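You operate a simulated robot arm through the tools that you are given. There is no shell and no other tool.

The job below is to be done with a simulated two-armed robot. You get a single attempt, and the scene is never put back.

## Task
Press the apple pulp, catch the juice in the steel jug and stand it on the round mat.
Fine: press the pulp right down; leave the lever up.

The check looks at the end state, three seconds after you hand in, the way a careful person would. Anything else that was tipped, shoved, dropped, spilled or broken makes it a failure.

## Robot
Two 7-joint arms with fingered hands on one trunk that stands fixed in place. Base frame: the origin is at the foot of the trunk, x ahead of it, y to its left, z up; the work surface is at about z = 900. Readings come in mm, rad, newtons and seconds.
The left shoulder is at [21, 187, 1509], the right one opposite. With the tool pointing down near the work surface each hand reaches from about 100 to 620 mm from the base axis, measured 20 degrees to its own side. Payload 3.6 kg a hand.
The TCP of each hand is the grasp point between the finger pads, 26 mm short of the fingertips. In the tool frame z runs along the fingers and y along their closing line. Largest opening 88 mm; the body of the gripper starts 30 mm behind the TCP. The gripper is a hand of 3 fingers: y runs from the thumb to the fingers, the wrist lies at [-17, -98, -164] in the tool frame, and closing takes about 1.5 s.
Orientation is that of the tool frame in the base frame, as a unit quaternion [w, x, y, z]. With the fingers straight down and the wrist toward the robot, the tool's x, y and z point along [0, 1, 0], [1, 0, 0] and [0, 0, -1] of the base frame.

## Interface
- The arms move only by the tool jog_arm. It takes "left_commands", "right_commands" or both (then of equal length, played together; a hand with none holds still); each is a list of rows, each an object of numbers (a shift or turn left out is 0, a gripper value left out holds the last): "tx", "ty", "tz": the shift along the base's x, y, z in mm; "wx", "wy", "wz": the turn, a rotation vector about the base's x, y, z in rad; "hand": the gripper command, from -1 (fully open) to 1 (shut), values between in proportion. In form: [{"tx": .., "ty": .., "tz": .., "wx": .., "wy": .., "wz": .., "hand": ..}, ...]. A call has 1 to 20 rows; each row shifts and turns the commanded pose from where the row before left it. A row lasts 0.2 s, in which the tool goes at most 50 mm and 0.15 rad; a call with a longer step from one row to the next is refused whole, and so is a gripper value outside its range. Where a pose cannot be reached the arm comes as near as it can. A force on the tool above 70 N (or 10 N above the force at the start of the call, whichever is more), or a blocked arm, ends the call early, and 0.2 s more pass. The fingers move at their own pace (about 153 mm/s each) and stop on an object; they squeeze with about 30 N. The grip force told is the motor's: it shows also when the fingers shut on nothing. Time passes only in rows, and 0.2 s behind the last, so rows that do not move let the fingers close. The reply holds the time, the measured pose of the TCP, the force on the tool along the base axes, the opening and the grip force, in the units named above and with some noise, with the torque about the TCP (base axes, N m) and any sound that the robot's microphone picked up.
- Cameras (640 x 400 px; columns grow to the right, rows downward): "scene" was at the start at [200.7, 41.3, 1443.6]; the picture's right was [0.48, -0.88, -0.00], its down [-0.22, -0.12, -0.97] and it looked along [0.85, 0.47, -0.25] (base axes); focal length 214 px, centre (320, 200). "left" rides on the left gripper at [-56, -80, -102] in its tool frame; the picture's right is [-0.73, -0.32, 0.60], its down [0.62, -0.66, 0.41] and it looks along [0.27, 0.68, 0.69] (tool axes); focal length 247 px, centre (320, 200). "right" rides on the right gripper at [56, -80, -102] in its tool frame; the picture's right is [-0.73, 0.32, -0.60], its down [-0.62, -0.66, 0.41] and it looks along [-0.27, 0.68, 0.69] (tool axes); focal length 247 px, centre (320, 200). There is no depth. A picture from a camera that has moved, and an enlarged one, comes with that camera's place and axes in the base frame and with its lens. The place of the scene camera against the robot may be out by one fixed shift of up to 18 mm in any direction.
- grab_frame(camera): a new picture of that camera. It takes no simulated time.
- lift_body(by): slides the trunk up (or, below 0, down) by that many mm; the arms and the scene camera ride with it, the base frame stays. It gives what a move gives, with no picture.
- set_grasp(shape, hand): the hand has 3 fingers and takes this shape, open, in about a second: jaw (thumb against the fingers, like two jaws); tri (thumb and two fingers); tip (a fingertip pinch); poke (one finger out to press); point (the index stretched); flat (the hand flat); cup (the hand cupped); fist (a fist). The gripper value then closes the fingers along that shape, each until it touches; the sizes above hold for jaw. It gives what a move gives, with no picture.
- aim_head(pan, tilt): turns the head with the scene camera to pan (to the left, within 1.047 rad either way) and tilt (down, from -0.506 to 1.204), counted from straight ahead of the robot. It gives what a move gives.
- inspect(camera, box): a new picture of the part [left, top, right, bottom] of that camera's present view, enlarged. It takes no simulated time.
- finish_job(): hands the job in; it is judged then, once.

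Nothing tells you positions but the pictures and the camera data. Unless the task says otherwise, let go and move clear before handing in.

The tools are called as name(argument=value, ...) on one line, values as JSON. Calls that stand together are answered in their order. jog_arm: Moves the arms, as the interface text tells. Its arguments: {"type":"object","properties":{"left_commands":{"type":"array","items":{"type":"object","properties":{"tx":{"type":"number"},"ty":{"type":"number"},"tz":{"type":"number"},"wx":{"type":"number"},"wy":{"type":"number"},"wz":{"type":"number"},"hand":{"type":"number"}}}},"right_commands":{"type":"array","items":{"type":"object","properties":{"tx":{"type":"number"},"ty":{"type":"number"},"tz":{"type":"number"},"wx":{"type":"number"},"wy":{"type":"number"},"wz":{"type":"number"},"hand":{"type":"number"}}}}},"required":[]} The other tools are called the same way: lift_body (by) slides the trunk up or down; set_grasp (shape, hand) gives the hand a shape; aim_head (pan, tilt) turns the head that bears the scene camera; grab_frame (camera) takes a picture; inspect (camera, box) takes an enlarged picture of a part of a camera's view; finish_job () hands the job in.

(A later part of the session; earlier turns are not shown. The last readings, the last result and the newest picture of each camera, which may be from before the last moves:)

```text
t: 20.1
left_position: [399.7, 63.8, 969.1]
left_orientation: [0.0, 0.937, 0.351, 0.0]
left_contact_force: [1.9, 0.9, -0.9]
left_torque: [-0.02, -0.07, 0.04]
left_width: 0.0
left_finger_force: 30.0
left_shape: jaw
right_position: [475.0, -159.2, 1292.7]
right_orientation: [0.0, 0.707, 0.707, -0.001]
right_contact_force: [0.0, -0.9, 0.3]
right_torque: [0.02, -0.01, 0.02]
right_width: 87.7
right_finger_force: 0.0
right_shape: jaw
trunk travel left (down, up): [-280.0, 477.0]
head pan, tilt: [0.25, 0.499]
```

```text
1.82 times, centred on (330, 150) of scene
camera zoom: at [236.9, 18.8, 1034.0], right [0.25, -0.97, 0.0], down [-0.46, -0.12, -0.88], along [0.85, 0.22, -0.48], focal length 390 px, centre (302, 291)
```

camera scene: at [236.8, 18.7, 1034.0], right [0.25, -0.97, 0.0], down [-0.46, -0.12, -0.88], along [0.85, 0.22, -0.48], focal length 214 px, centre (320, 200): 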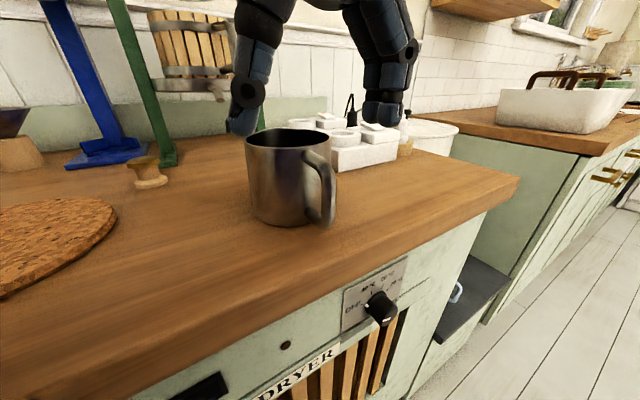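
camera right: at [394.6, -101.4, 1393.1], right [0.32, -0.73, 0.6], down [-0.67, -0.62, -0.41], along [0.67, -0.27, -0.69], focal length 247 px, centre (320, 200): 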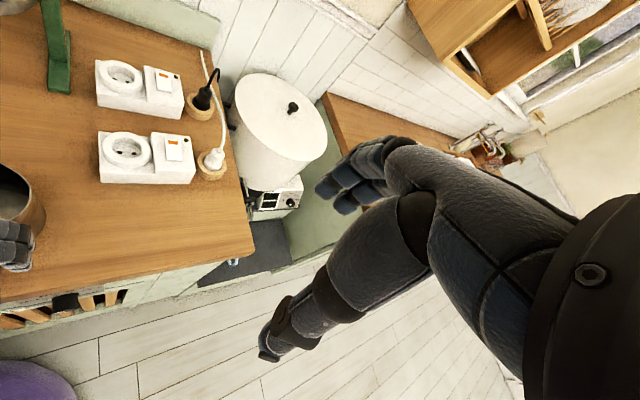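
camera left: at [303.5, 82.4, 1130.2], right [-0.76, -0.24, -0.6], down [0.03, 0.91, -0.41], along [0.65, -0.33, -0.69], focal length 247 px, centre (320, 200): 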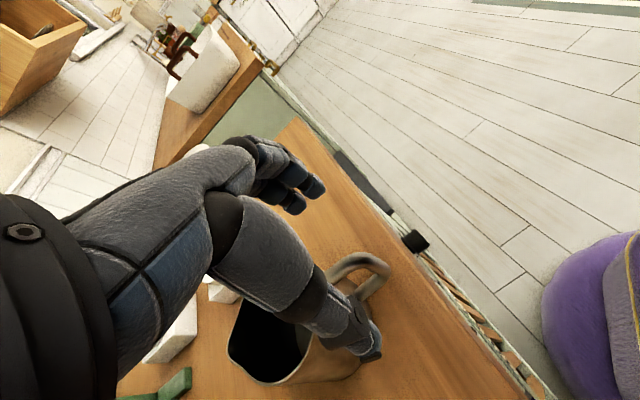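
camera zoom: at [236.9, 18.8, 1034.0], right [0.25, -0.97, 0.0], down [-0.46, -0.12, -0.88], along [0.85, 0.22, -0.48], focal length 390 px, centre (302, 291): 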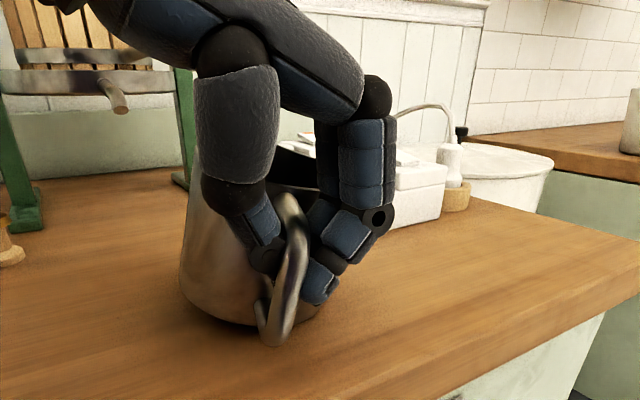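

The fingers shut fully: they closed inside the handle loop and missed the vertical bar, which nudged the jug round a little. I'll open again and re-measure the handle.

jog_arm(left_commands=[{"hand": 0.3}, {"hand": -0.3}, {"hand": -1}, {}, {}, {}, {}])

inspect(camera="left", box=[250, 150, 450, 380])

inspect(camera="scene", box=[220, 40, 440, 260])

```text
t: 21.6
left_position: [398.9, 64.5, 969.9]
left_orientation: [0.0, 0.937, 0.35, 0.001]
left_contact_force: [-0.6, -0.9, -0.9]
left_torque: [0.0, -0.02, -0.02]
left_width: 87.8
left_finger_force: 0.1
left_shape: jaw
right_position: [474.2, -157.9, 1291.5]
right_orientation: [-0.001, 0.707, 0.708, 0.0]
right_contact_force: [0.4, 1.1, 0.7]
right_torque: [-0.01, 0.01, 0.02]
right_width: 87.8
right_finger_force: 0.0
right_shape: jaw
trunk travel left (down, up): [-280.0, 477.0]
head pan, tilt: [0.25, 0.499]
```

```text
1.74 times, centred on (350, 265) of left
camera zoom: at [304.1, 87.2, 1073.4], right [-0.76, -0.24, -0.6], down [0.03, 0.91, -0.41], along [0.64, -0.33, -0.69], focal length 430 px, centre (268, 87)
```

zoom: 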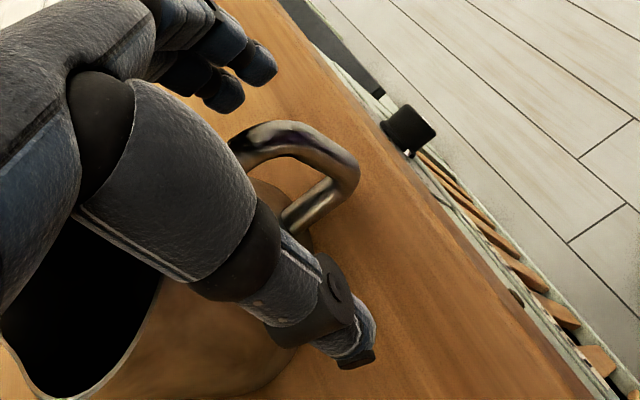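

```text
1.82 times, centred on (330, 150) of scene
camera zoom: at [236.8, 18.8, 1034.1], right [0.25, -0.97, 0.0], down [-0.46, -0.12, -0.88], along [0.85, 0.22, -0.48], focal length 390 px, centre (302, 291)
```

zoom: 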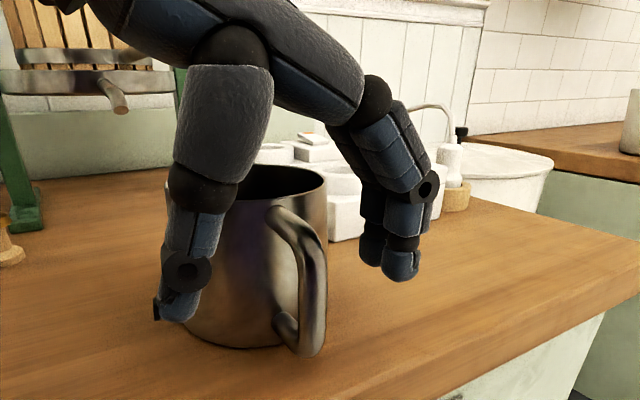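

The jug slid slightly outward: the vertical bar is now about 16 mm outward and 9 mm to the thumb side of the TCP. I'll shift so the thumb lines up with the vertical bar and check.

jog_arm(left_commands=[{"tx": -9, "ty": -1.9}, {"tx": -9, "ty": -1.9}])

inspect(camera="left", box=[250, 150, 450, 380])

inspect(camera="scene", box=[220, 40, 440, 260])

grab_frame(camera="right")

```text
t: 22.2
left_position: [381.2, 58.7, 970.1]
left_orientation: [0.0, 0.937, 0.35, 0.0]
left_contact_force: [1.4, -0.1, -0.1]
left_torque: [0.01, -0.02, 0.02]
left_width: 87.7
left_finger_force: 0.0
left_shape: jaw
right_position: [476.0, -157.8, 1291.5]
right_orientation: [-0.001, 0.707, 0.707, -0.002]
right_contact_force: [-0.7, 0.3, -0.1]
right_torque: [-0.01, 0.04, 0.0]
right_width: 87.7
right_finger_force: 0.0
right_shape: jaw
trunk travel left (down, up): [-280.0, 477.0]
head pan, tilt: [0.25, 0.499]
```

```text
1.74 times, centred on (350, 265) of left
camera zoom: at [286.7, 82.9, 1073.4], right [-0.76, -0.24, -0.6], down [0.03, 0.91, -0.41], along [0.65, -0.33, -0.69], focal length 430 px, centre (268, 87)
```

zoom: 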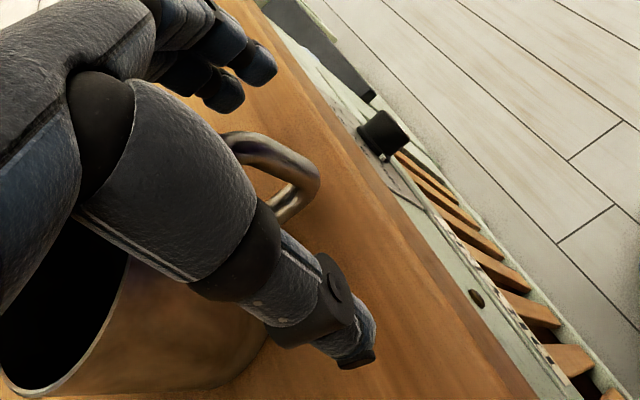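

```text
1.82 times, centred on (330, 150) of scene
camera zoom: at [236.8, 18.8, 1034.1], right [0.25, -0.97, 0.0], down [-0.46, -0.12, -0.88], along [0.85, 0.22, -0.48], focal length 390 px, centre (302, 291)
```

zoom: 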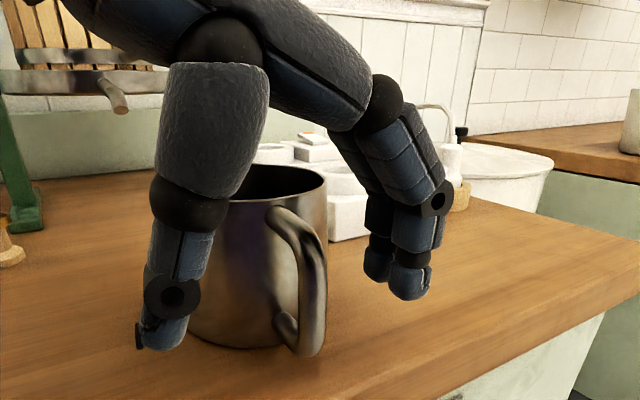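

```text
taken
camera right: at [394.5, -101.5, 1393.3], right [0.32, -0.73, 0.6], down [-0.67, -0.62, -0.41], along [0.67, -0.27, -0.69], focal length 247 px, centre (320, 200)
```

right: 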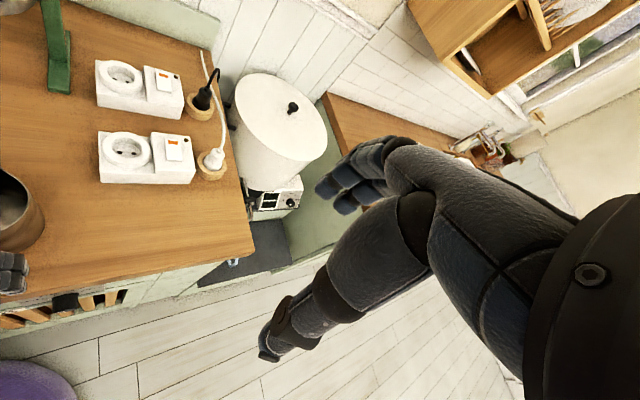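

The bar still sits about 5 mm outward of the TCP, so I'll shift a little more and close in steps, watching the reported width.

jog_arm(left_commands=[{"tx": -5.7, "ty": -1}, {"hand": 0.0}, {"hand": 0.4}, {"hand": 0.6}, {"hand": 0.8}, {}, {}])

inspect(camera="left", box=[250, 150, 450, 380])

inspect(camera="scene", box=[220, 40, 440, 260])

```text
t: 23.9
left_position: [376.5, 59.2, 969.0]
left_orientation: [-0.001, 0.936, 0.351, 0.0]
left_contact_force: [0.3, -0.2, -0.1]
left_torque: [0.01, -0.04, 0.0]
left_width: 9.3
left_finger_force: 0.0
left_shape: jaw
right_position: [474.4, -158.6, 1292.0]
right_orientation: [-0.001, 0.707, 0.707, -0.001]
right_contact_force: [0.3, 0.0, 0.3]
right_torque: [-0.02, -0.02, 0.03]
right_width: 87.8
right_finger_force: 0.0
right_shape: jaw
trunk travel left (down, up): [-280.0, 477.0]
head pan, tilt: [0.25, 0.499]
```

```text
1.74 times, centred on (350, 265) of left
camera zoom: at [280.9, 81.6, 1073.3], right [-0.76, -0.24, -0.6], down [0.03, 0.91, -0.41], along [0.64, -0.33, -0.69], focal length 430 px, centre (268, 87)
```

zoom: 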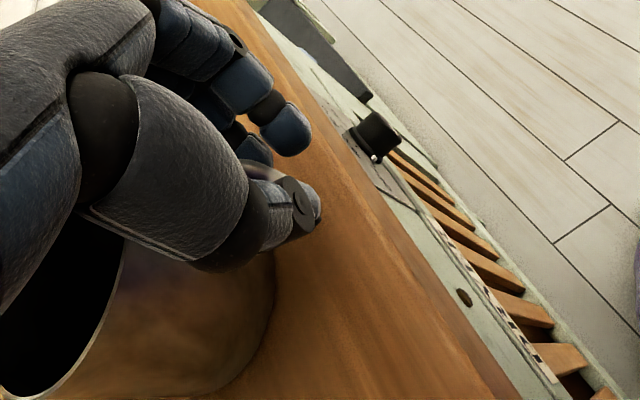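

```text
1.82 times, centred on (330, 150) of scene
camera zoom: at [236.8, 18.8, 1034.1], right [0.25, -0.97, 0.0], down [-0.46, -0.12, -0.88], along [0.85, 0.22, -0.48], focal length 390 px, centre (302, 291)
```

zoom: 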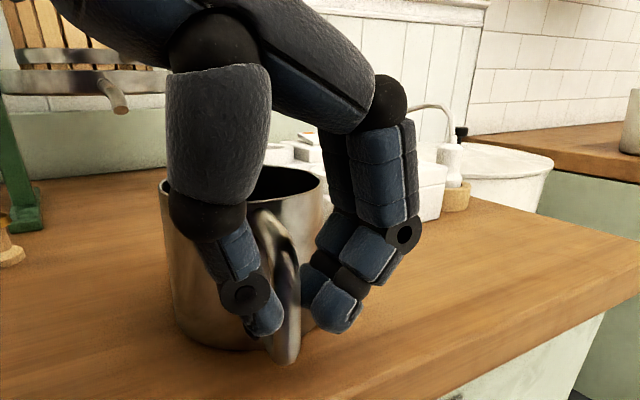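

The bar is now between the thumb and the fingers. I'll close fully and check the grip force and width.

jog_arm(left_commands=[{"hand": 0.9}, {"hand": 1.0}, {}, {}, {}])

inspect(camera="left", box=[250, 150, 450, 380])

inspect(camera="scene", box=[240, 80, 380, 240])

```text
t: 25.1
left_position: [375.5, 59.5, 969.4]
left_orientation: [0.0, 0.937, 0.35, 0.0]
left_contact_force: [-0.4, 0.4, 0.3]
left_torque: [0.02, -0.11, 0.04]
left_width: 0.6
left_finger_force: 29.9
left_shape: jaw
right_position: [475.0, -158.0, 1292.3]
right_orientation: [-0.001, 0.707, 0.707, -0.001]
right_contact_force: [-0.1, 0.2, -0.9]
right_torque: [-0.01, 0.02, -0.01]
right_width: 87.6
right_finger_force: 0.1
right_shape: jaw
trunk travel left (down, up): [-280.0, 477.0]
head pan, tilt: [0.25, 0.499]
```

```text
1.74 times, centred on (350, 265) of left
camera zoom: at [280.9, 81.6, 1073.3], right [-0.76, -0.24, -0.6], down [0.03, 0.91, -0.41], along [0.64, -0.33, -0.69], focal length 430 px, centre (268, 87)
```

zoom: 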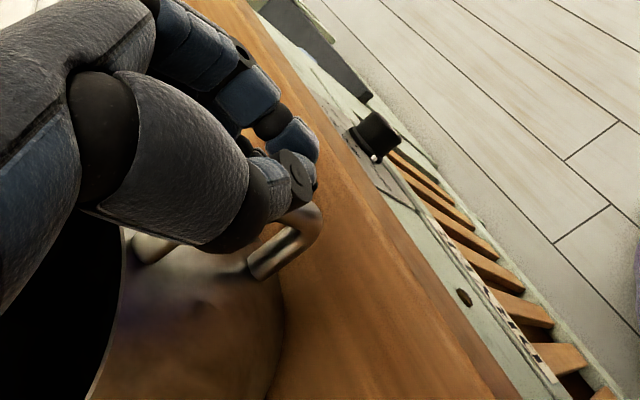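

```text
2.50 times, centred on (310, 160) of scene
camera zoom: at [236.8, 18.8, 1034.1], right [0.25, -0.97, 0.0], down [-0.46, -0.12, -0.88], along [0.85, 0.22, -0.48], focal length 536 px, centre (345, 300)
```

zoom: 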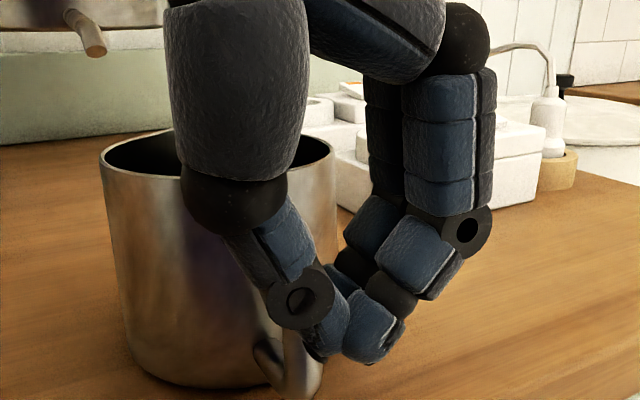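

The bar slipped out toward the jug, so the fingers are now closed just outside the handle. I'll open, rise clear, and re-measure so I can pinch the horizontal top bar near the fingertips.

jog_arm(left_commands=[{"hand": 0.3}, {"hand": -0.3}, {"hand": -1}, {}, {}, {"tz": 20}, {"tz": 20}, {"tz": 20}])

inspect(camera="left", box=[200, 150, 450, 400])

inspect(camera="scene", box=[220, 80, 400, 240])

```text
t: 26.9
left_position: [376.2, 58.4, 1030.2]
left_orientation: [0.0, 0.936, 0.351, 0.0]
left_contact_force: [0.0, 0.1, 0.8]
left_torque: [0.02, -0.02, -0.02]
left_width: 87.6
left_finger_force: 0.0
left_shape: jaw
right_position: [474.7, -158.2, 1292.1]
right_orientation: [0.001, 0.708, 0.707, 0.0]
right_contact_force: [0.1, 0.9, -0.4]
right_torque: [0.02, 0.01, 0.0]
right_width: 87.8
right_finger_force: 0.0
right_shape: jaw
trunk travel left (down, up): [-280.0, 477.0]
head pan, tilt: [0.25, 0.499]
```

```text
1.60 times, centred on (325, 275) of left
camera zoom: at [281.6, 81.6, 1133.4], right [-0.76, -0.24, -0.6], down [0.03, 0.91, -0.41], along [0.64, -0.34, -0.69], focal length 395 px, centre (312, 80)
```

zoom: 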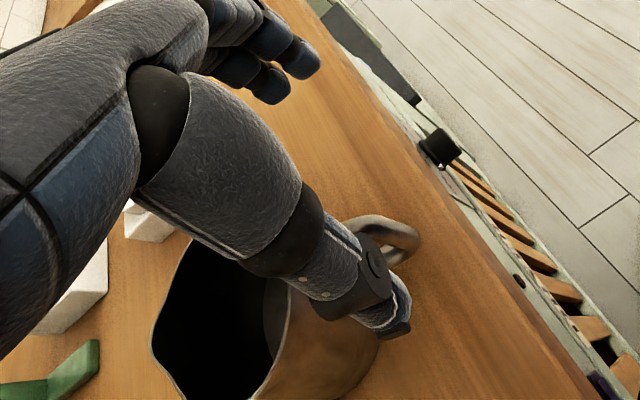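

```text
2.50 times, centred on (310, 160) of scene
camera zoom: at [236.5, 18.7, 1034.2], right [0.25, -0.97, 0.0], down [-0.46, -0.12, -0.88], along [0.85, 0.22, -0.48], focal length 536 px, centre (345, 300)
```

zoom: 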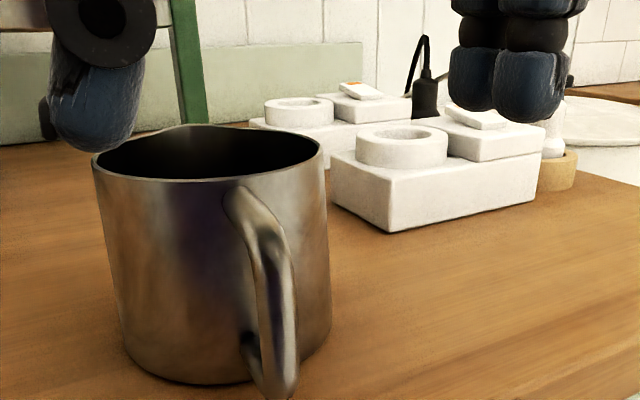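

The jug turned and moved slightly toward the robot. I'll move the hand inward so the thumb doesn't hide the handle, and look again.

jog_arm(left_commands=[{"tx": 10, "ty": 8, "tz": 10}, {"tx": 10, "ty": 8, "tz": 0}])

inspect(camera="left", box=[200, 150, 450, 400])

```text
t: 27.4
left_position: [397.2, 73.7, 1040.0]
left_orientation: [0.001, 0.937, 0.351, -0.001]
left_contact_force: [-0.2, 0.0, -0.3]
left_torque: [0.0, -0.03, 0.01]
left_width: 87.5
left_finger_force: 0.0
left_shape: jaw
right_position: [475.5, -156.9, 1290.2]
right_orientation: [0.0, 0.707, 0.707, 0.0]
right_contact_force: [0.3, 0.0, 0.4]
right_torque: [-0.02, 0.02, 0.0]
right_width: 87.5
right_finger_force: 0.1
right_shape: jaw
trunk travel left (down, up): [-280.0, 477.0]
head pan, tilt: [0.25, 0.499]
```

```text
1.60 times, centred on (325, 275) of left
camera zoom: at [302.2, 97.8, 1142.7], right [-0.76, -0.24, -0.6], down [0.03, 0.91, -0.41], along [0.64, -0.33, -0.69], focal length 395 px, centre (312, 80)
```

zoom: 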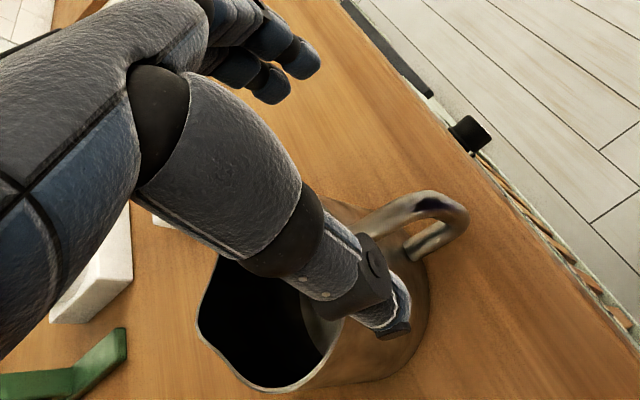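

Both views agree now: the vertical bar is at about (376, 78), the top bar near z 984 and the jug centre near (436, 126). I'll place the TCP about 12 mm above the top bar, just inward of the bend, and pinch the top bar.

jog_arm(left_commands=[{"tx": -6.5, "ty": 5.2, "tz": 0}, {"tx": -6.5, "ty": 5.2, "tz": -14}, {"tz": -15}, {"tz": -15}])

inspect(camera="left", box=[200, 150, 450, 400])

inspect(camera="scene", box=[220, 60, 400, 240])

```text
t: 28.4
left_position: [382.7, 86.0, 994.7]
left_orientation: [0.001, 0.937, 0.35, -0.001]
left_contact_force: [-0.8, 0.5, 0.1]
left_torque: [-0.01, 0.01, 0.02]
left_width: 87.7
left_finger_force: 0.1
left_shape: jaw
right_position: [476.8, -158.2, 1291.6]
right_orientation: [0.001, 0.707, 0.708, -0.001]
right_contact_force: [-0.5, -0.2, -1.0]
right_torque: [0.01, 0.01, 0.02]
right_width: 87.8
right_finger_force: 0.0
right_shape: jaw
trunk travel left (down, up): [-280.0, 477.0]
head pan, tilt: [0.25, 0.499]
```

```text
1.60 times, centred on (325, 275) of left
camera zoom: at [288.0, 108.7, 1097.8], right [-0.76, -0.24, -0.6], down [0.03, 0.91, -0.41], along [0.64, -0.33, -0.69], focal length 395 px, centre (312, 80)
```

zoom: 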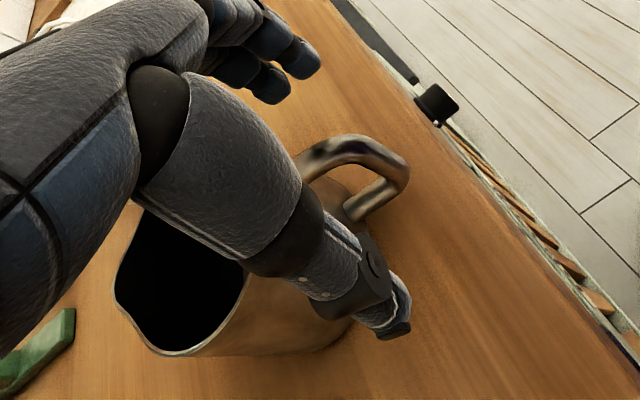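

```text
2.22 times, centred on (310, 150) of scene
camera zoom: at [237.0, 18.9, 1034.0], right [0.25, -0.97, 0.0], down [-0.46, -0.12, -0.88], along [0.85, 0.22, -0.48], focal length 477 px, centre (342, 311)
```

zoom: 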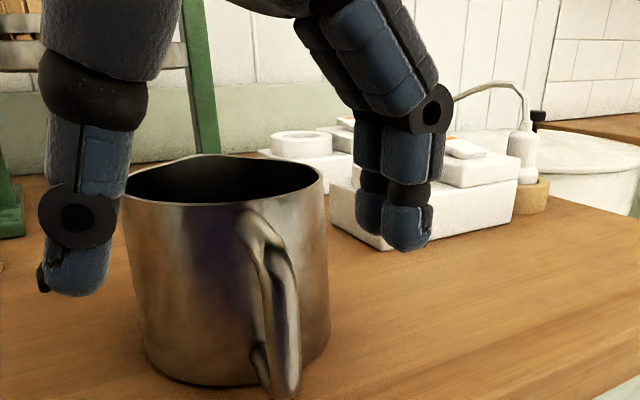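

The TCP is centred over the top bar. Closing now in steps.

jog_arm(left_commands=[{"hand": 0.0}, {"hand": 0.4}, {"hand": 0.6}, {"hand": 0.7}, {}, {}])

inspect(camera="left", box=[200, 150, 450, 400])

inspect(camera="scene", box=[220, 60, 400, 240])

```text
t: 29.9
left_position: [381.9, 85.2, 996.6]
left_orientation: [0.0, 0.936, 0.351, 0.001]
left_contact_force: [0.5, -0.1, -0.3]
left_torque: [-0.03, 0.0, -0.01]
left_width: 13.6
left_finger_force: 0.1
left_shape: jaw
right_position: [474.3, -157.9, 1291.8]
right_orientation: [-0.001, 0.707, 0.707, -0.001]
right_contact_force: [0.0, 0.0, 0.0]
right_torque: [0.01, -0.01, -0.02]
right_width: 87.7
right_finger_force: 0.1
right_shape: jaw
trunk travel left (down, up): [-280.0, 477.0]
head pan, tilt: [0.25, 0.499]
```

```text
1.60 times, centred on (325, 275) of left
camera zoom: at [287.9, 108.4, 1098.2], right [-0.76, -0.24, -0.6], down [0.03, 0.91, -0.41], along [0.65, -0.33, -0.69], focal length 395 px, centre (312, 80)
```

zoom: 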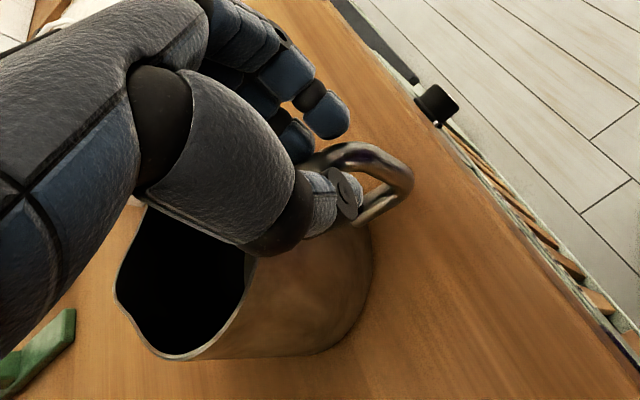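

```text
2.22 times, centred on (310, 150) of scene
camera zoom: at [236.8, 18.8, 1034.1], right [0.25, -0.97, 0.0], down [-0.46, -0.12, -0.88], along [0.85, 0.22, -0.48], focal length 477 px, centre (342, 311)
```

zoom: 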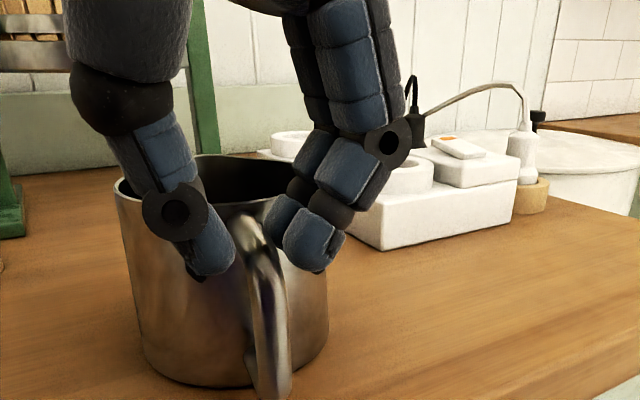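

The thumb and fingers sit right on either side of the handle's top. I'll squeeze.

jog_arm(left_commands=[{"hand": 0.8}, {"hand": 0.9}, {"hand": 1.0}, {}, {}])

inspect(camera="left", box=[200, 150, 450, 400])

inspect(camera="scene", box=[220, 60, 400, 240])

```text
t: 31.1
left_position: [382.7, 85.4, 995.1]
left_orientation: [0.0, 0.937, 0.349, 0.0]
left_contact_force: [1.1, -0.5, 3.3]
left_torque: [-0.01, -0.03, 0.01]
left_width: 3.2
left_finger_force: 29.8
left_shape: jaw
right_position: [474.3, -158.2, 1292.6]
right_orientation: [0.0, 0.707, 0.707, 0.001]
right_contact_force: [0.6, 0.0, -0.2]
right_torque: [-0.04, -0.01, -0.06]
right_width: 87.6
right_finger_force: 0.1
right_shape: jaw
trunk travel left (down, up): [-280.0, 477.0]
head pan, tilt: [0.25, 0.499]
```

```text
1.60 times, centred on (325, 275) of left
camera zoom: at [287.7, 108.3, 1098.4], right [-0.76, -0.24, -0.6], down [0.03, 0.91, -0.41], along [0.65, -0.33, -0.69], focal length 395 px, centre (312, 80)
```

zoom: 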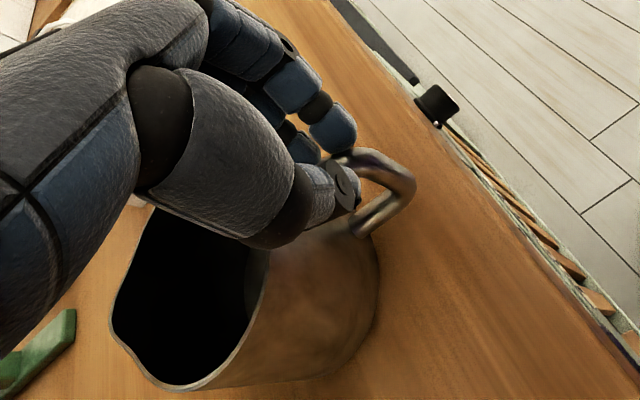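

```text
2.22 times, centred on (310, 150) of scene
camera zoom: at [236.6, 18.7, 1034.1], right [0.25, -0.97, 0.0], down [-0.46, -0.12, -0.88], along [0.85, 0.22, -0.48], focal length 477 px, centre (342, 311)
```

zoom: 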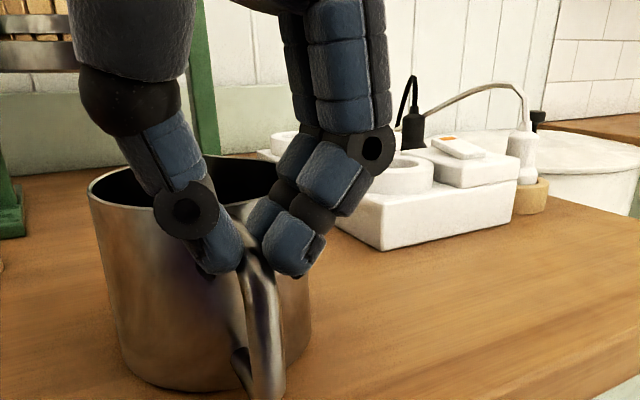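

It's gripping the top bar at about 30 N. I'll test with a small lift of the empty jug and see whether it stays level.

jog_arm(left_commands=[{"tz": 3}, {"tz": 4}, {"tz": 5}, {}])

inspect(camera="scene", box=[200, 60, 400, 260])

inspect(camera="left", box=[200, 150, 450, 400])

```text
t: 32.0
left_position: [383.4, 85.1, 1007.7]
left_orientation: [0.001, 0.937, 0.35, 0.0]
left_contact_force: [-1.2, -0.3, -1.4]
left_torque: [0.0, 0.05, -0.02]
left_width: 3.2
left_finger_force: 29.4
left_shape: jaw
right_position: [475.6, -157.3, 1292.1]
right_orientation: [-0.001, 0.708, 0.707, -0.001]
right_contact_force: [-0.6, 0.2, 0.4]
right_torque: [-0.02, -0.06, -0.01]
right_width: 87.6
right_finger_force: 0.0
right_shape: jaw
trunk travel left (down, up): [-280.0, 477.0]
head pan, tilt: [0.25, 0.499]
```

```text
2.00 times, centred on (300, 160) of scene
camera zoom: at [236.9, 18.8, 1034.0], right [0.25, -0.97, 0.0], down [-0.46, -0.12, -0.88], along [0.85, 0.22, -0.48], focal length 429 px, centre (360, 280)
```

zoom: 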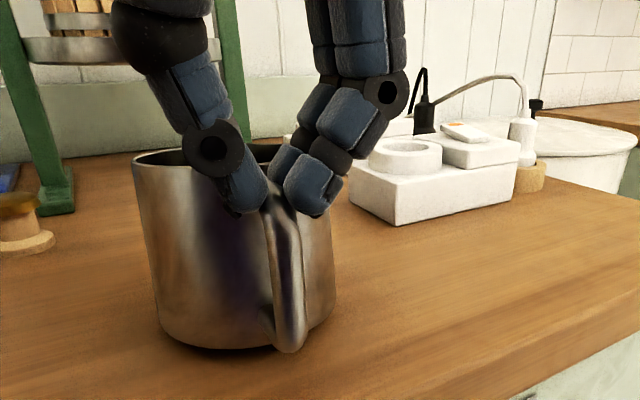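

```text
1.60 times, centred on (325, 275) of left
camera zoom: at [287.8, 108.3, 1110.5], right [-0.76, -0.24, -0.6], down [0.03, 0.91, -0.41], along [0.64, -0.33, -0.69], focal length 395 px, centre (312, 80)
```

zoom: 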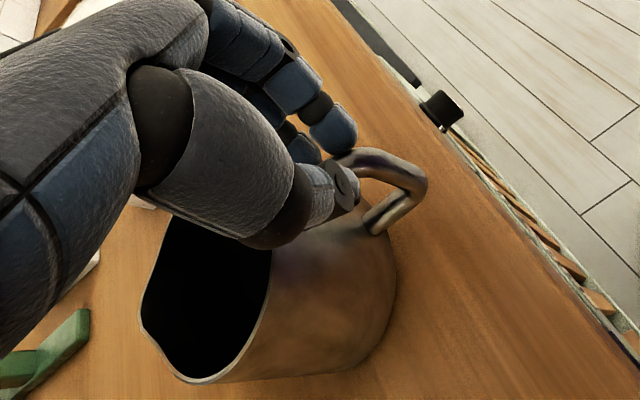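

The handle side rose but the far edge may still be on the table. I'll lift a bit more to see if it hangs level or pivots.

jog_arm(left_commands=[{"tz": 5}, {"tz": 5}, {"tz": 5}, {}])

inspect(camera="scene", box=[200, 60, 400, 260])

```text
t: 33.0
left_position: [382.0, 86.0, 1023.7]
left_orientation: [0.0, 0.937, 0.35, 0.0]
left_contact_force: [-0.1, -0.3, 0.4]
left_torque: [0.01, 0.01, -0.01]
left_width: 1.6
left_finger_force: 30.4
left_shape: jaw
right_position: [475.6, -158.0, 1291.7]
right_orientation: [-0.001, 0.707, 0.708, -0.001]
right_contact_force: [0.5, 0.3, 0.3]
right_torque: [0.0, -0.01, -0.01]
right_width: 87.5
right_finger_force: 0.0
right_shape: jaw
trunk travel left (down, up): [-280.0, 477.0]
head pan, tilt: [0.25, 0.499]
```

```text
2.00 times, centred on (300, 160) of scene
camera zoom: at [236.9, 18.8, 1034.0], right [0.25, -0.97, 0.0], down [-0.46, -0.12, -0.88], along [0.85, 0.22, -0.48], focal length 429 px, centre (360, 280)
```

zoom: 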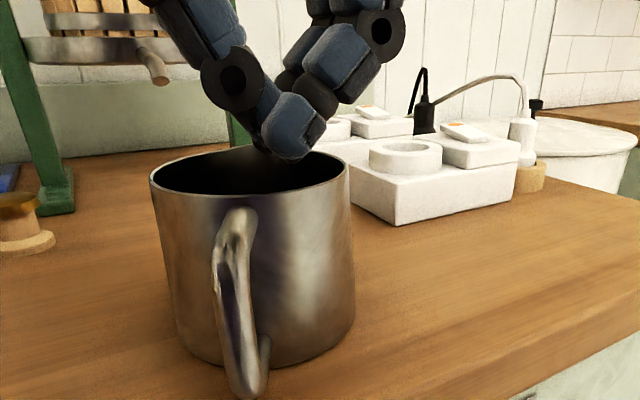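

The bar slipped off the fingertips and the jug settled upright again, so that pinch was too shallow. I'll open up, re-measure, and pinch with the bar right at the grasp point.

jog_arm(left_commands=[{"tz": 10, "hand": 0.5}, {"tz": 10, "hand": 0.0}, {"hand": -1}, {}, {}, {}])

inspect(camera="left", box=[200, 150, 450, 400])

inspect(camera="scene", box=[200, 60, 400, 260])

```text
t: 34.5
left_position: [382.2, 85.6, 1044.0]
left_orientation: [0.0, 0.936, 0.351, 0.0]
left_contact_force: [-0.6, -1.2, 0.4]
left_torque: [-0.01, 0.0, -0.04]
left_width: 87.9
left_finger_force: 0.0
left_shape: jaw
right_position: [474.8, -157.2, 1292.5]
right_orientation: [0.0, 0.707, 0.707, -0.001]
right_contact_force: [-0.3, 0.8, 0.0]
right_torque: [0.02, -0.02, 0.01]
right_width: 87.7
right_finger_force: 0.0
right_shape: jaw
trunk travel left (down, up): [-280.0, 477.0]
head pan, tilt: [0.25, 0.499]
```

```text
1.60 times, centred on (325, 275) of left
camera zoom: at [287.4, 108.4, 1146.6], right [-0.76, -0.24, -0.6], down [0.03, 0.91, -0.41], along [0.65, -0.33, -0.69], focal length 395 px, centre (312, 80)
```

zoom: 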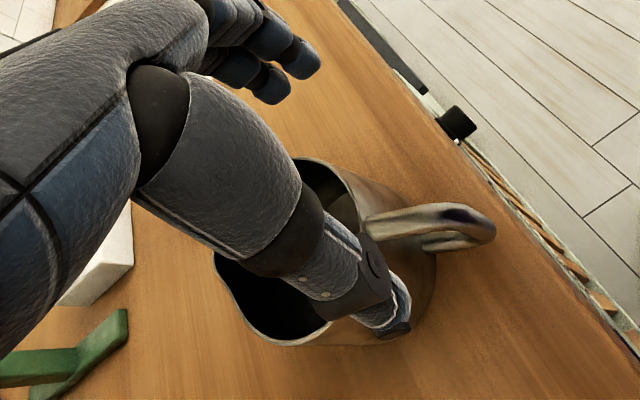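

```text
2.00 times, centred on (300, 160) of scene
camera zoom: at [236.8, 18.8, 1034.1], right [0.25, -0.97, 0.0], down [-0.46, -0.12, -0.88], along [0.85, 0.22, -0.48], focal length 429 px, centre (360, 280)
```

zoom: 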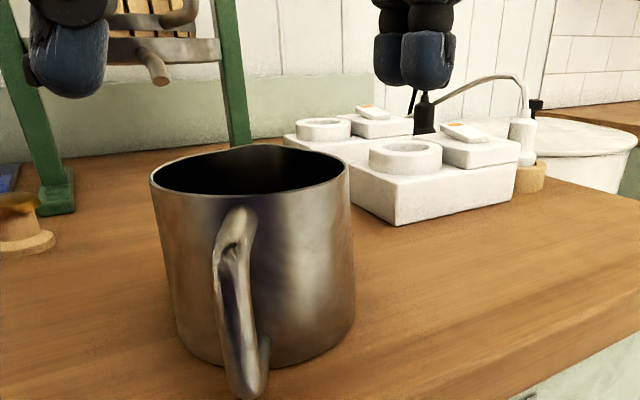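

The jug now stands at about (424, 120) with its handle pointing back and left at roughly 22°. I'll turn the hand to match the handle direction and position it over the top bar.

jog_arm(left_commands=[{"tx": -4, "ty": 4, "wz": -0.11}, {"tx": -4, "ty": 4, "wz": -0.11}, {"tx": -4, "ty": 4, "wz": -0.11}])

inspect(camera="left", box=[200, 150, 450, 400])

inspect(camera="scene", box=[200, 60, 400, 260])

```text
t: 35.2
left_position: [369.8, 97.4, 1043.8]
left_orientation: [-0.001, 0.981, 0.192, -0.002]
left_contact_force: [0.0, -0.5, 0.0]
left_torque: [0.02, -0.01, 0.01]
left_width: 87.5
left_finger_force: 0.0
left_shape: jaw
right_position: [475.8, -158.3, 1292.0]
right_orientation: [-0.001, 0.707, 0.707, 0.0]
right_contact_force: [-0.2, 0.5, 1.0]
right_torque: [0.0, -0.01, 0.0]
right_width: 87.7
right_finger_force: 0.1
right_shape: jaw
trunk travel left (down, up): [-280.0, 477.0]
head pan, tilt: [0.25, 0.499]
```

```text
1.60 times, centred on (325, 275) of left
camera zoom: at [287.8, 150.2, 1146.4], right [-0.8, 0.02, -0.6], down [0.33, 0.85, -0.41], along [0.5, -0.53, -0.69], focal length 395 px, centre (312, 80)
```

zoom: 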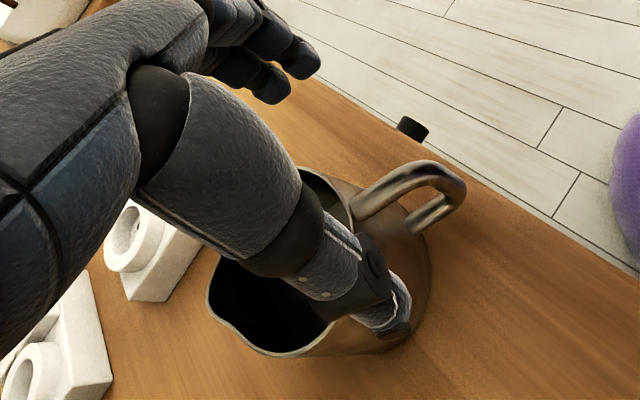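

```text
2.00 times, centred on (300, 160) of scene
camera zoom: at [236.9, 19.1, 1034.0], right [0.25, -0.97, 0.0], down [-0.46, -0.12, -0.88], along [0.85, 0.22, -0.48], focal length 429 px, centre (360, 280)
```

zoom: 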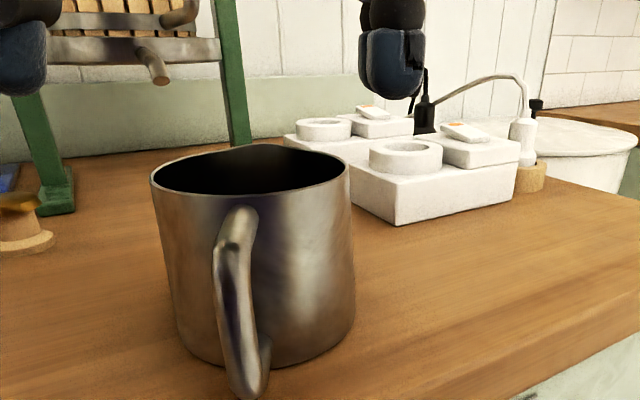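

The turn was reachable, and the vertical bar now measures (350, 94) with the top bar running toward the wall at (383, 104). I'll descend so the top bar sits right at the TCP.

jog_arm(left_commands=[{"tx": -5, "ty": -0.5, "tz": -15}, {"tx": -4.3, "ty": -0.4, "tz": -15}, {"tz": -15}, {"tz": -15}])

inspect(camera="left", box=[200, 150, 450, 400])

inspect(camera="scene", box=[200, 60, 400, 260])

```text
t: 36.2
left_position: [360.8, 96.5, 982.6]
left_orientation: [0.0, 0.981, 0.191, -0.001]
left_contact_force: [-0.6, 0.0, -0.8]
left_torque: [0.03, 0.01, 0.02]
left_width: 87.8
left_finger_force: 0.0
left_shape: jaw
right_position: [474.8, -158.3, 1291.1]
right_orientation: [-0.001, 0.707, 0.707, 0.0]
right_contact_force: [1.0, -0.5, -0.1]
right_torque: [-0.02, 0.03, -0.04]
right_width: 87.6
right_finger_force: 0.1
right_shape: jaw
trunk travel left (down, up): [-280.0, 477.0]
head pan, tilt: [0.25, 0.499]
```

```text
1.60 times, centred on (325, 275) of left
camera zoom: at [279.0, 149.0, 1085.8], right [-0.8, 0.02, -0.6], down [0.33, 0.85, -0.41], along [0.5, -0.53, -0.69], focal length 395 px, centre (312, 80)
```

zoom: 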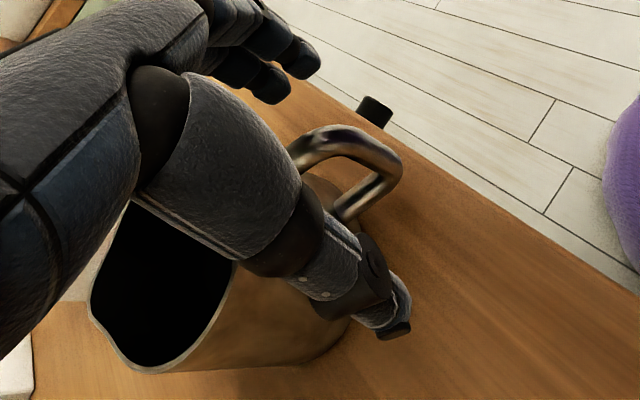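

```text
2.00 times, centred on (300, 160) of scene
camera zoom: at [237.0, 18.9, 1034.0], right [0.25, -0.97, 0.0], down [-0.46, -0.12, -0.88], along [0.85, 0.22, -0.48], focal length 429 px, centre (360, 280)
```

zoom: 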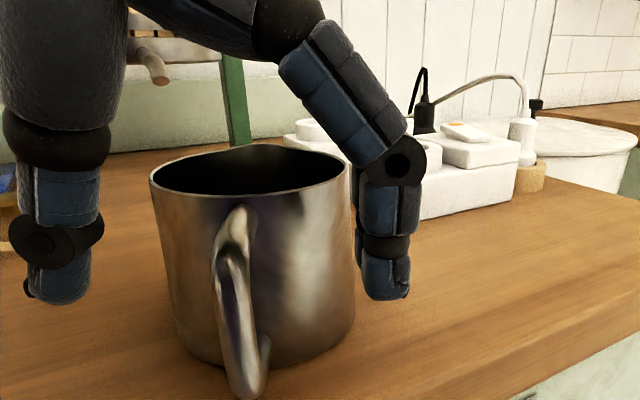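

The bar is about 4 mm toward the thumb side. I'll centre and close.

jog_arm(left_commands=[{"tx": -1.5, "ty": 3.7}, {"hand": 0.0}, {"hand": 0.4}, {"hand": 0.6}, {"hand": 0.7}, {"hand": 0.8}, {"hand": 1.0}, {}, {}, {}])

inspect(camera="left", box=[200, 150, 450, 400])

inspect(camera="scene", box=[200, 60, 400, 260])

```text
t: 38.5
left_position: [357.9, 101.2, 982.4]
left_orientation: [0.0, 0.982, 0.191, 0.0]
left_contact_force: [1.0, -1.0, -0.7]
left_torque: [-0.13, -0.02, -0.04]
left_width: 4.9
left_finger_force: 29.9
left_shape: jaw
right_position: [473.9, -157.8, 1291.0]
right_orientation: [-0.001, 0.707, 0.708, 0.0]
right_contact_force: [1.2, -0.1, -0.3]
right_torque: [0.0, 0.0, -0.03]
right_width: 87.6
right_finger_force: 0.1
right_shape: jaw
trunk travel left (down, up): [-280.0, 477.0]
head pan, tilt: [0.25, 0.499]
```

```text
1.60 times, centred on (325, 275) of left
camera zoom: at [277.1, 152.8, 1086.1], right [-0.8, 0.02, -0.6], down [0.33, 0.85, -0.41], along [0.5, -0.53, -0.69], focal length 395 px, centre (312, 80)
```

zoom: 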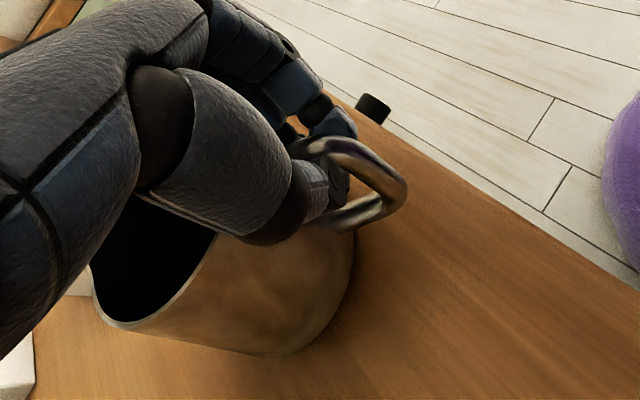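

```text
2.00 times, centred on (300, 160) of scene
camera zoom: at [236.9, 18.8, 1034.0], right [0.25, -0.97, 0.0], down [-0.46, -0.12, -0.88], along [0.85, 0.22, -0.48], focal length 429 px, centre (360, 280)
```

zoom: 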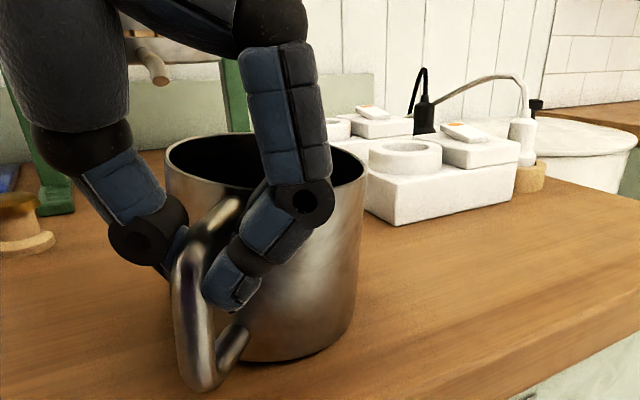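

It closed on something at 4.9 mm with full force. I'll test with a small lift.

jog_arm(left_commands=[{"tz": 4}, {"tz": 4}, {"tz": 4}, {}])

inspect(camera="left", box=[200, 150, 450, 400])

inspect(camera="scene", box=[200, 60, 400, 260])

```text
t: 39.5
left_position: [359.4, 99.3, 996.8]
left_orientation: [0.0, 0.981, 0.192, 0.001]
left_contact_force: [0.2, -0.3, -1.6]
left_torque: [-0.09, 0.06, -0.02]
left_width: 5.6
left_finger_force: 30.3
left_shape: jaw
right_position: [475.4, -157.7, 1291.7]
right_orientation: [-0.001, 0.707, 0.707, -0.001]
right_contact_force: [-0.2, -0.8, -0.7]
right_torque: [0.01, -0.01, -0.02]
right_width: 87.7
right_finger_force: 0.0
right_shape: jaw
trunk travel left (down, up): [-280.0, 477.0]
head pan, tilt: [0.25, 0.499]
```

```text
1.60 times, centred on (325, 275) of left
camera zoom: at [277.8, 151.9, 1098.3], right [-0.8, 0.02, -0.6], down [0.33, 0.85, -0.41], along [0.5, -0.53, -0.69], focal length 395 px, centre (312, 80)
```

zoom: 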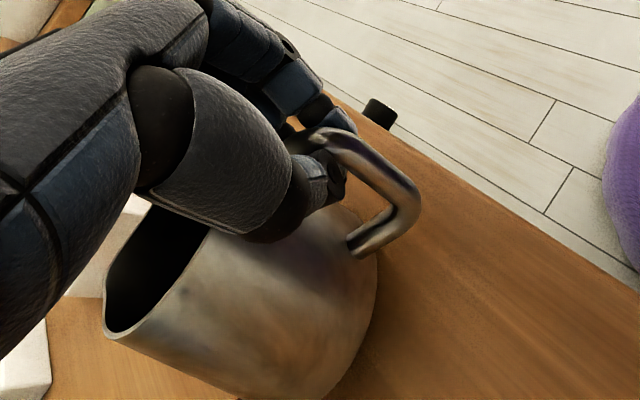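

```text
2.00 times, centred on (300, 160) of scene
camera zoom: at [236.9, 18.9, 1034.0], right [0.25, -0.97, 0.0], down [-0.46, -0.12, -0.88], along [0.85, 0.22, -0.48], focal length 429 px, centre (360, 280)
```

zoom: 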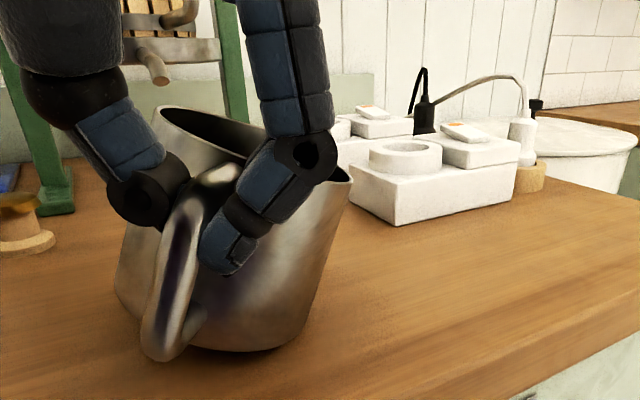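

The jug tilts sideways when hung from the handle, so I'm lowering it back down at once and releasing.

jog_arm(left_commands=[{"tz": -4}, {"tz": -4}, {"tz": -5}, {}])

inspect(camera="scene", box=[200, 60, 400, 260])

```text
t: 40.5
left_position: [359.0, 101.1, 981.9]
left_orientation: [0.0, 0.981, 0.192, -0.001]
left_contact_force: [-2.1, -0.1, 2.1]
left_torque: [-0.07, -0.02, 0.01]
left_width: 5.3
left_finger_force: 30.0
left_shape: jaw
right_position: [474.2, -157.5, 1292.7]
right_orientation: [-0.001, 0.708, 0.707, -0.001]
right_contact_force: [0.1, 0.2, -0.2]
right_torque: [0.03, 0.03, 0.01]
right_width: 87.7
right_finger_force: 0.1
right_shape: jaw
trunk travel left (down, up): [-280.0, 477.0]
head pan, tilt: [0.25, 0.499]
```

```text
2.00 times, centred on (300, 160) of scene
camera zoom: at [236.6, 18.8, 1034.1], right [0.25, -0.97, 0.0], down [-0.46, -0.12, -0.88], along [0.85, 0.22, -0.48], focal length 429 px, centre (360, 280)
```

zoom: 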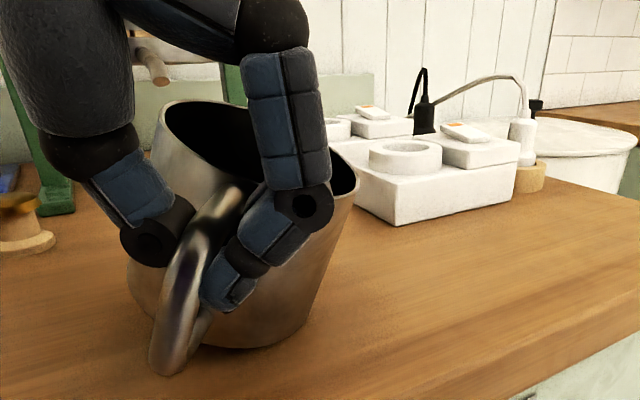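

The grip is holding the jug at a tilt. I'll open slowly so it rocks back upright.

jog_arm(left_commands=[{"hand": 0.9}, {"hand": 0.8}, {"hand": 0.7}, {"hand": 0.6}, {"hand": 0.4}, {"hand": 0.2}, {}])

inspect(camera="scene", box=[200, 60, 400, 260])

inspect(camera="left", box=[200, 150, 450, 400])

```text
t: 42.0
left_position: [359.4, 99.6, 981.6]
left_orientation: [-0.001, 0.981, 0.192, 0.0]
left_contact_force: [-0.1, 0.0, -0.6]
left_torque: [-0.01, 0.01, 0.01]
left_width: 34.7
left_finger_force: 0.1
left_shape: jaw
right_position: [475.2, -157.1, 1291.8]
right_orientation: [-0.001, 0.707, 0.707, -0.001]
right_contact_force: [0.5, 0.6, 0.2]
right_torque: [0.0, 0.0, 0.04]
right_width: 87.7
right_finger_force: 0.2
right_shape: jaw
trunk travel left (down, up): [-280.0, 477.0]
head pan, tilt: [0.25, 0.499]
```

```text
2.00 times, centred on (300, 160) of scene
camera zoom: at [236.8, 18.8, 1034.1], right [0.25, -0.97, 0.0], down [-0.46, -0.12, -0.88], along [0.85, 0.22, -0.48], focal length 429 px, centre (360, 280)
```

zoom: 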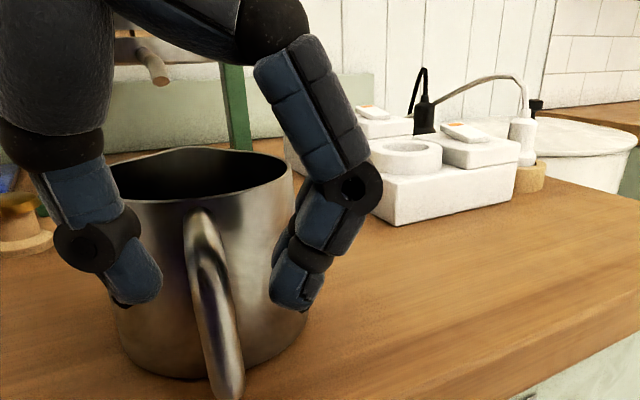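

```text
1.60 times, centred on (325, 275) of left
camera zoom: at [277.7, 152.7, 1084.9], right [-0.8, 0.02, -0.6], down [0.33, 0.85, -0.41], along [0.5, -0.53, -0.69], focal length 395 px, centre (312, 80)
```

zoom: 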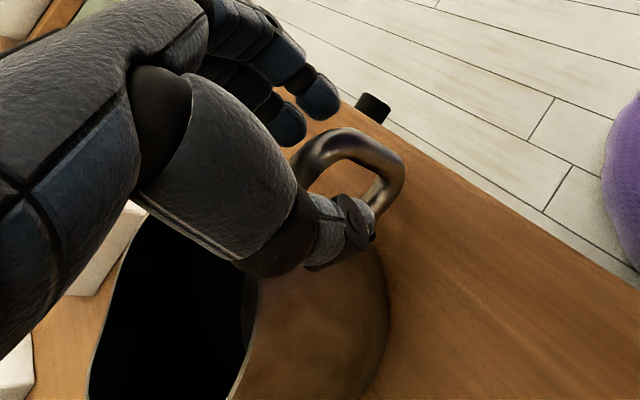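

The jug is upright again at about (409, 140), with the handle between thumb and fingers. The handle grip is fine for sliding on the table, just not for hanging. So I'll grip it here and slide the jug under the spout without lifting.

jog_arm(left_commands=[{"wz": 0.08, "tx": -1.5, "ty": 2.5}, {"wz": 0.08, "tx": -1.5, "ty": 2.5}, {"hand": 0.5}, {"hand": 0.7}, {"hand": 0.85}, {"hand": 1.0}, {}, {}])

inspect(camera="scene", box=[200, 60, 400, 260])

inspect(camera="left", box=[200, 150, 450, 400])

```text
t: 43.9
left_position: [356.3, 104.4, 981.7]
left_orientation: [0.0, 0.963, 0.27, -0.001]
left_contact_force: [0.4, -0.9, 0.0]
left_torque: [-0.12, -0.05, -0.02]
left_width: 4.6
left_finger_force: 30.1
left_shape: jaw
right_position: [475.5, -158.0, 1292.7]
right_orientation: [0.0, 0.708, 0.707, -0.001]
right_contact_force: [-0.6, -0.5, 0.8]
right_torque: [0.03, -0.02, -0.05]
right_width: 87.6
right_finger_force: 0.0
right_shape: jaw
trunk travel left (down, up): [-280.0, 477.0]
head pan, tilt: [0.25, 0.499]
```

```text
2.00 times, centred on (300, 160) of scene
camera zoom: at [236.9, 18.8, 1034.0], right [0.25, -0.97, 0.0], down [-0.46, -0.12, -0.88], along [0.85, 0.22, -0.48], focal length 429 px, centre (360, 280)
```

zoom: 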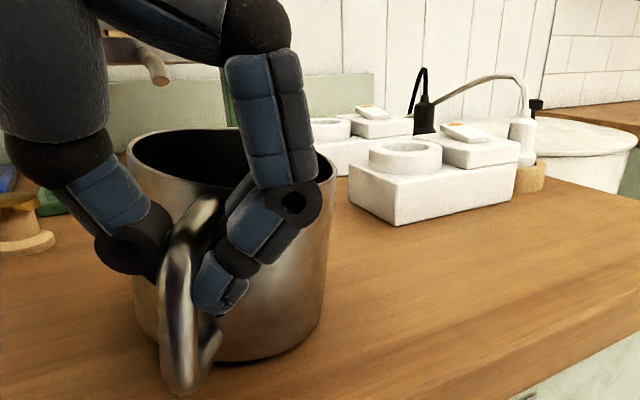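

```text
1.60 times, centred on (325, 275) of left
camera zoom: at [267.4, 143.8, 1084.4], right [-0.79, -0.11, -0.6], down [0.19, 0.89, -0.41], along [0.58, -0.44, -0.69], focal length 395 px, centre (312, 80)
```

zoom: 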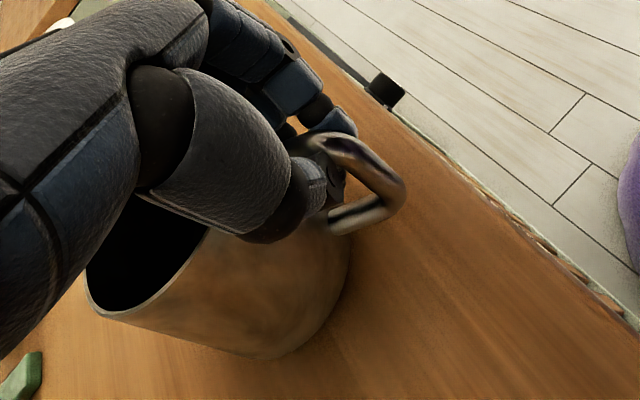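

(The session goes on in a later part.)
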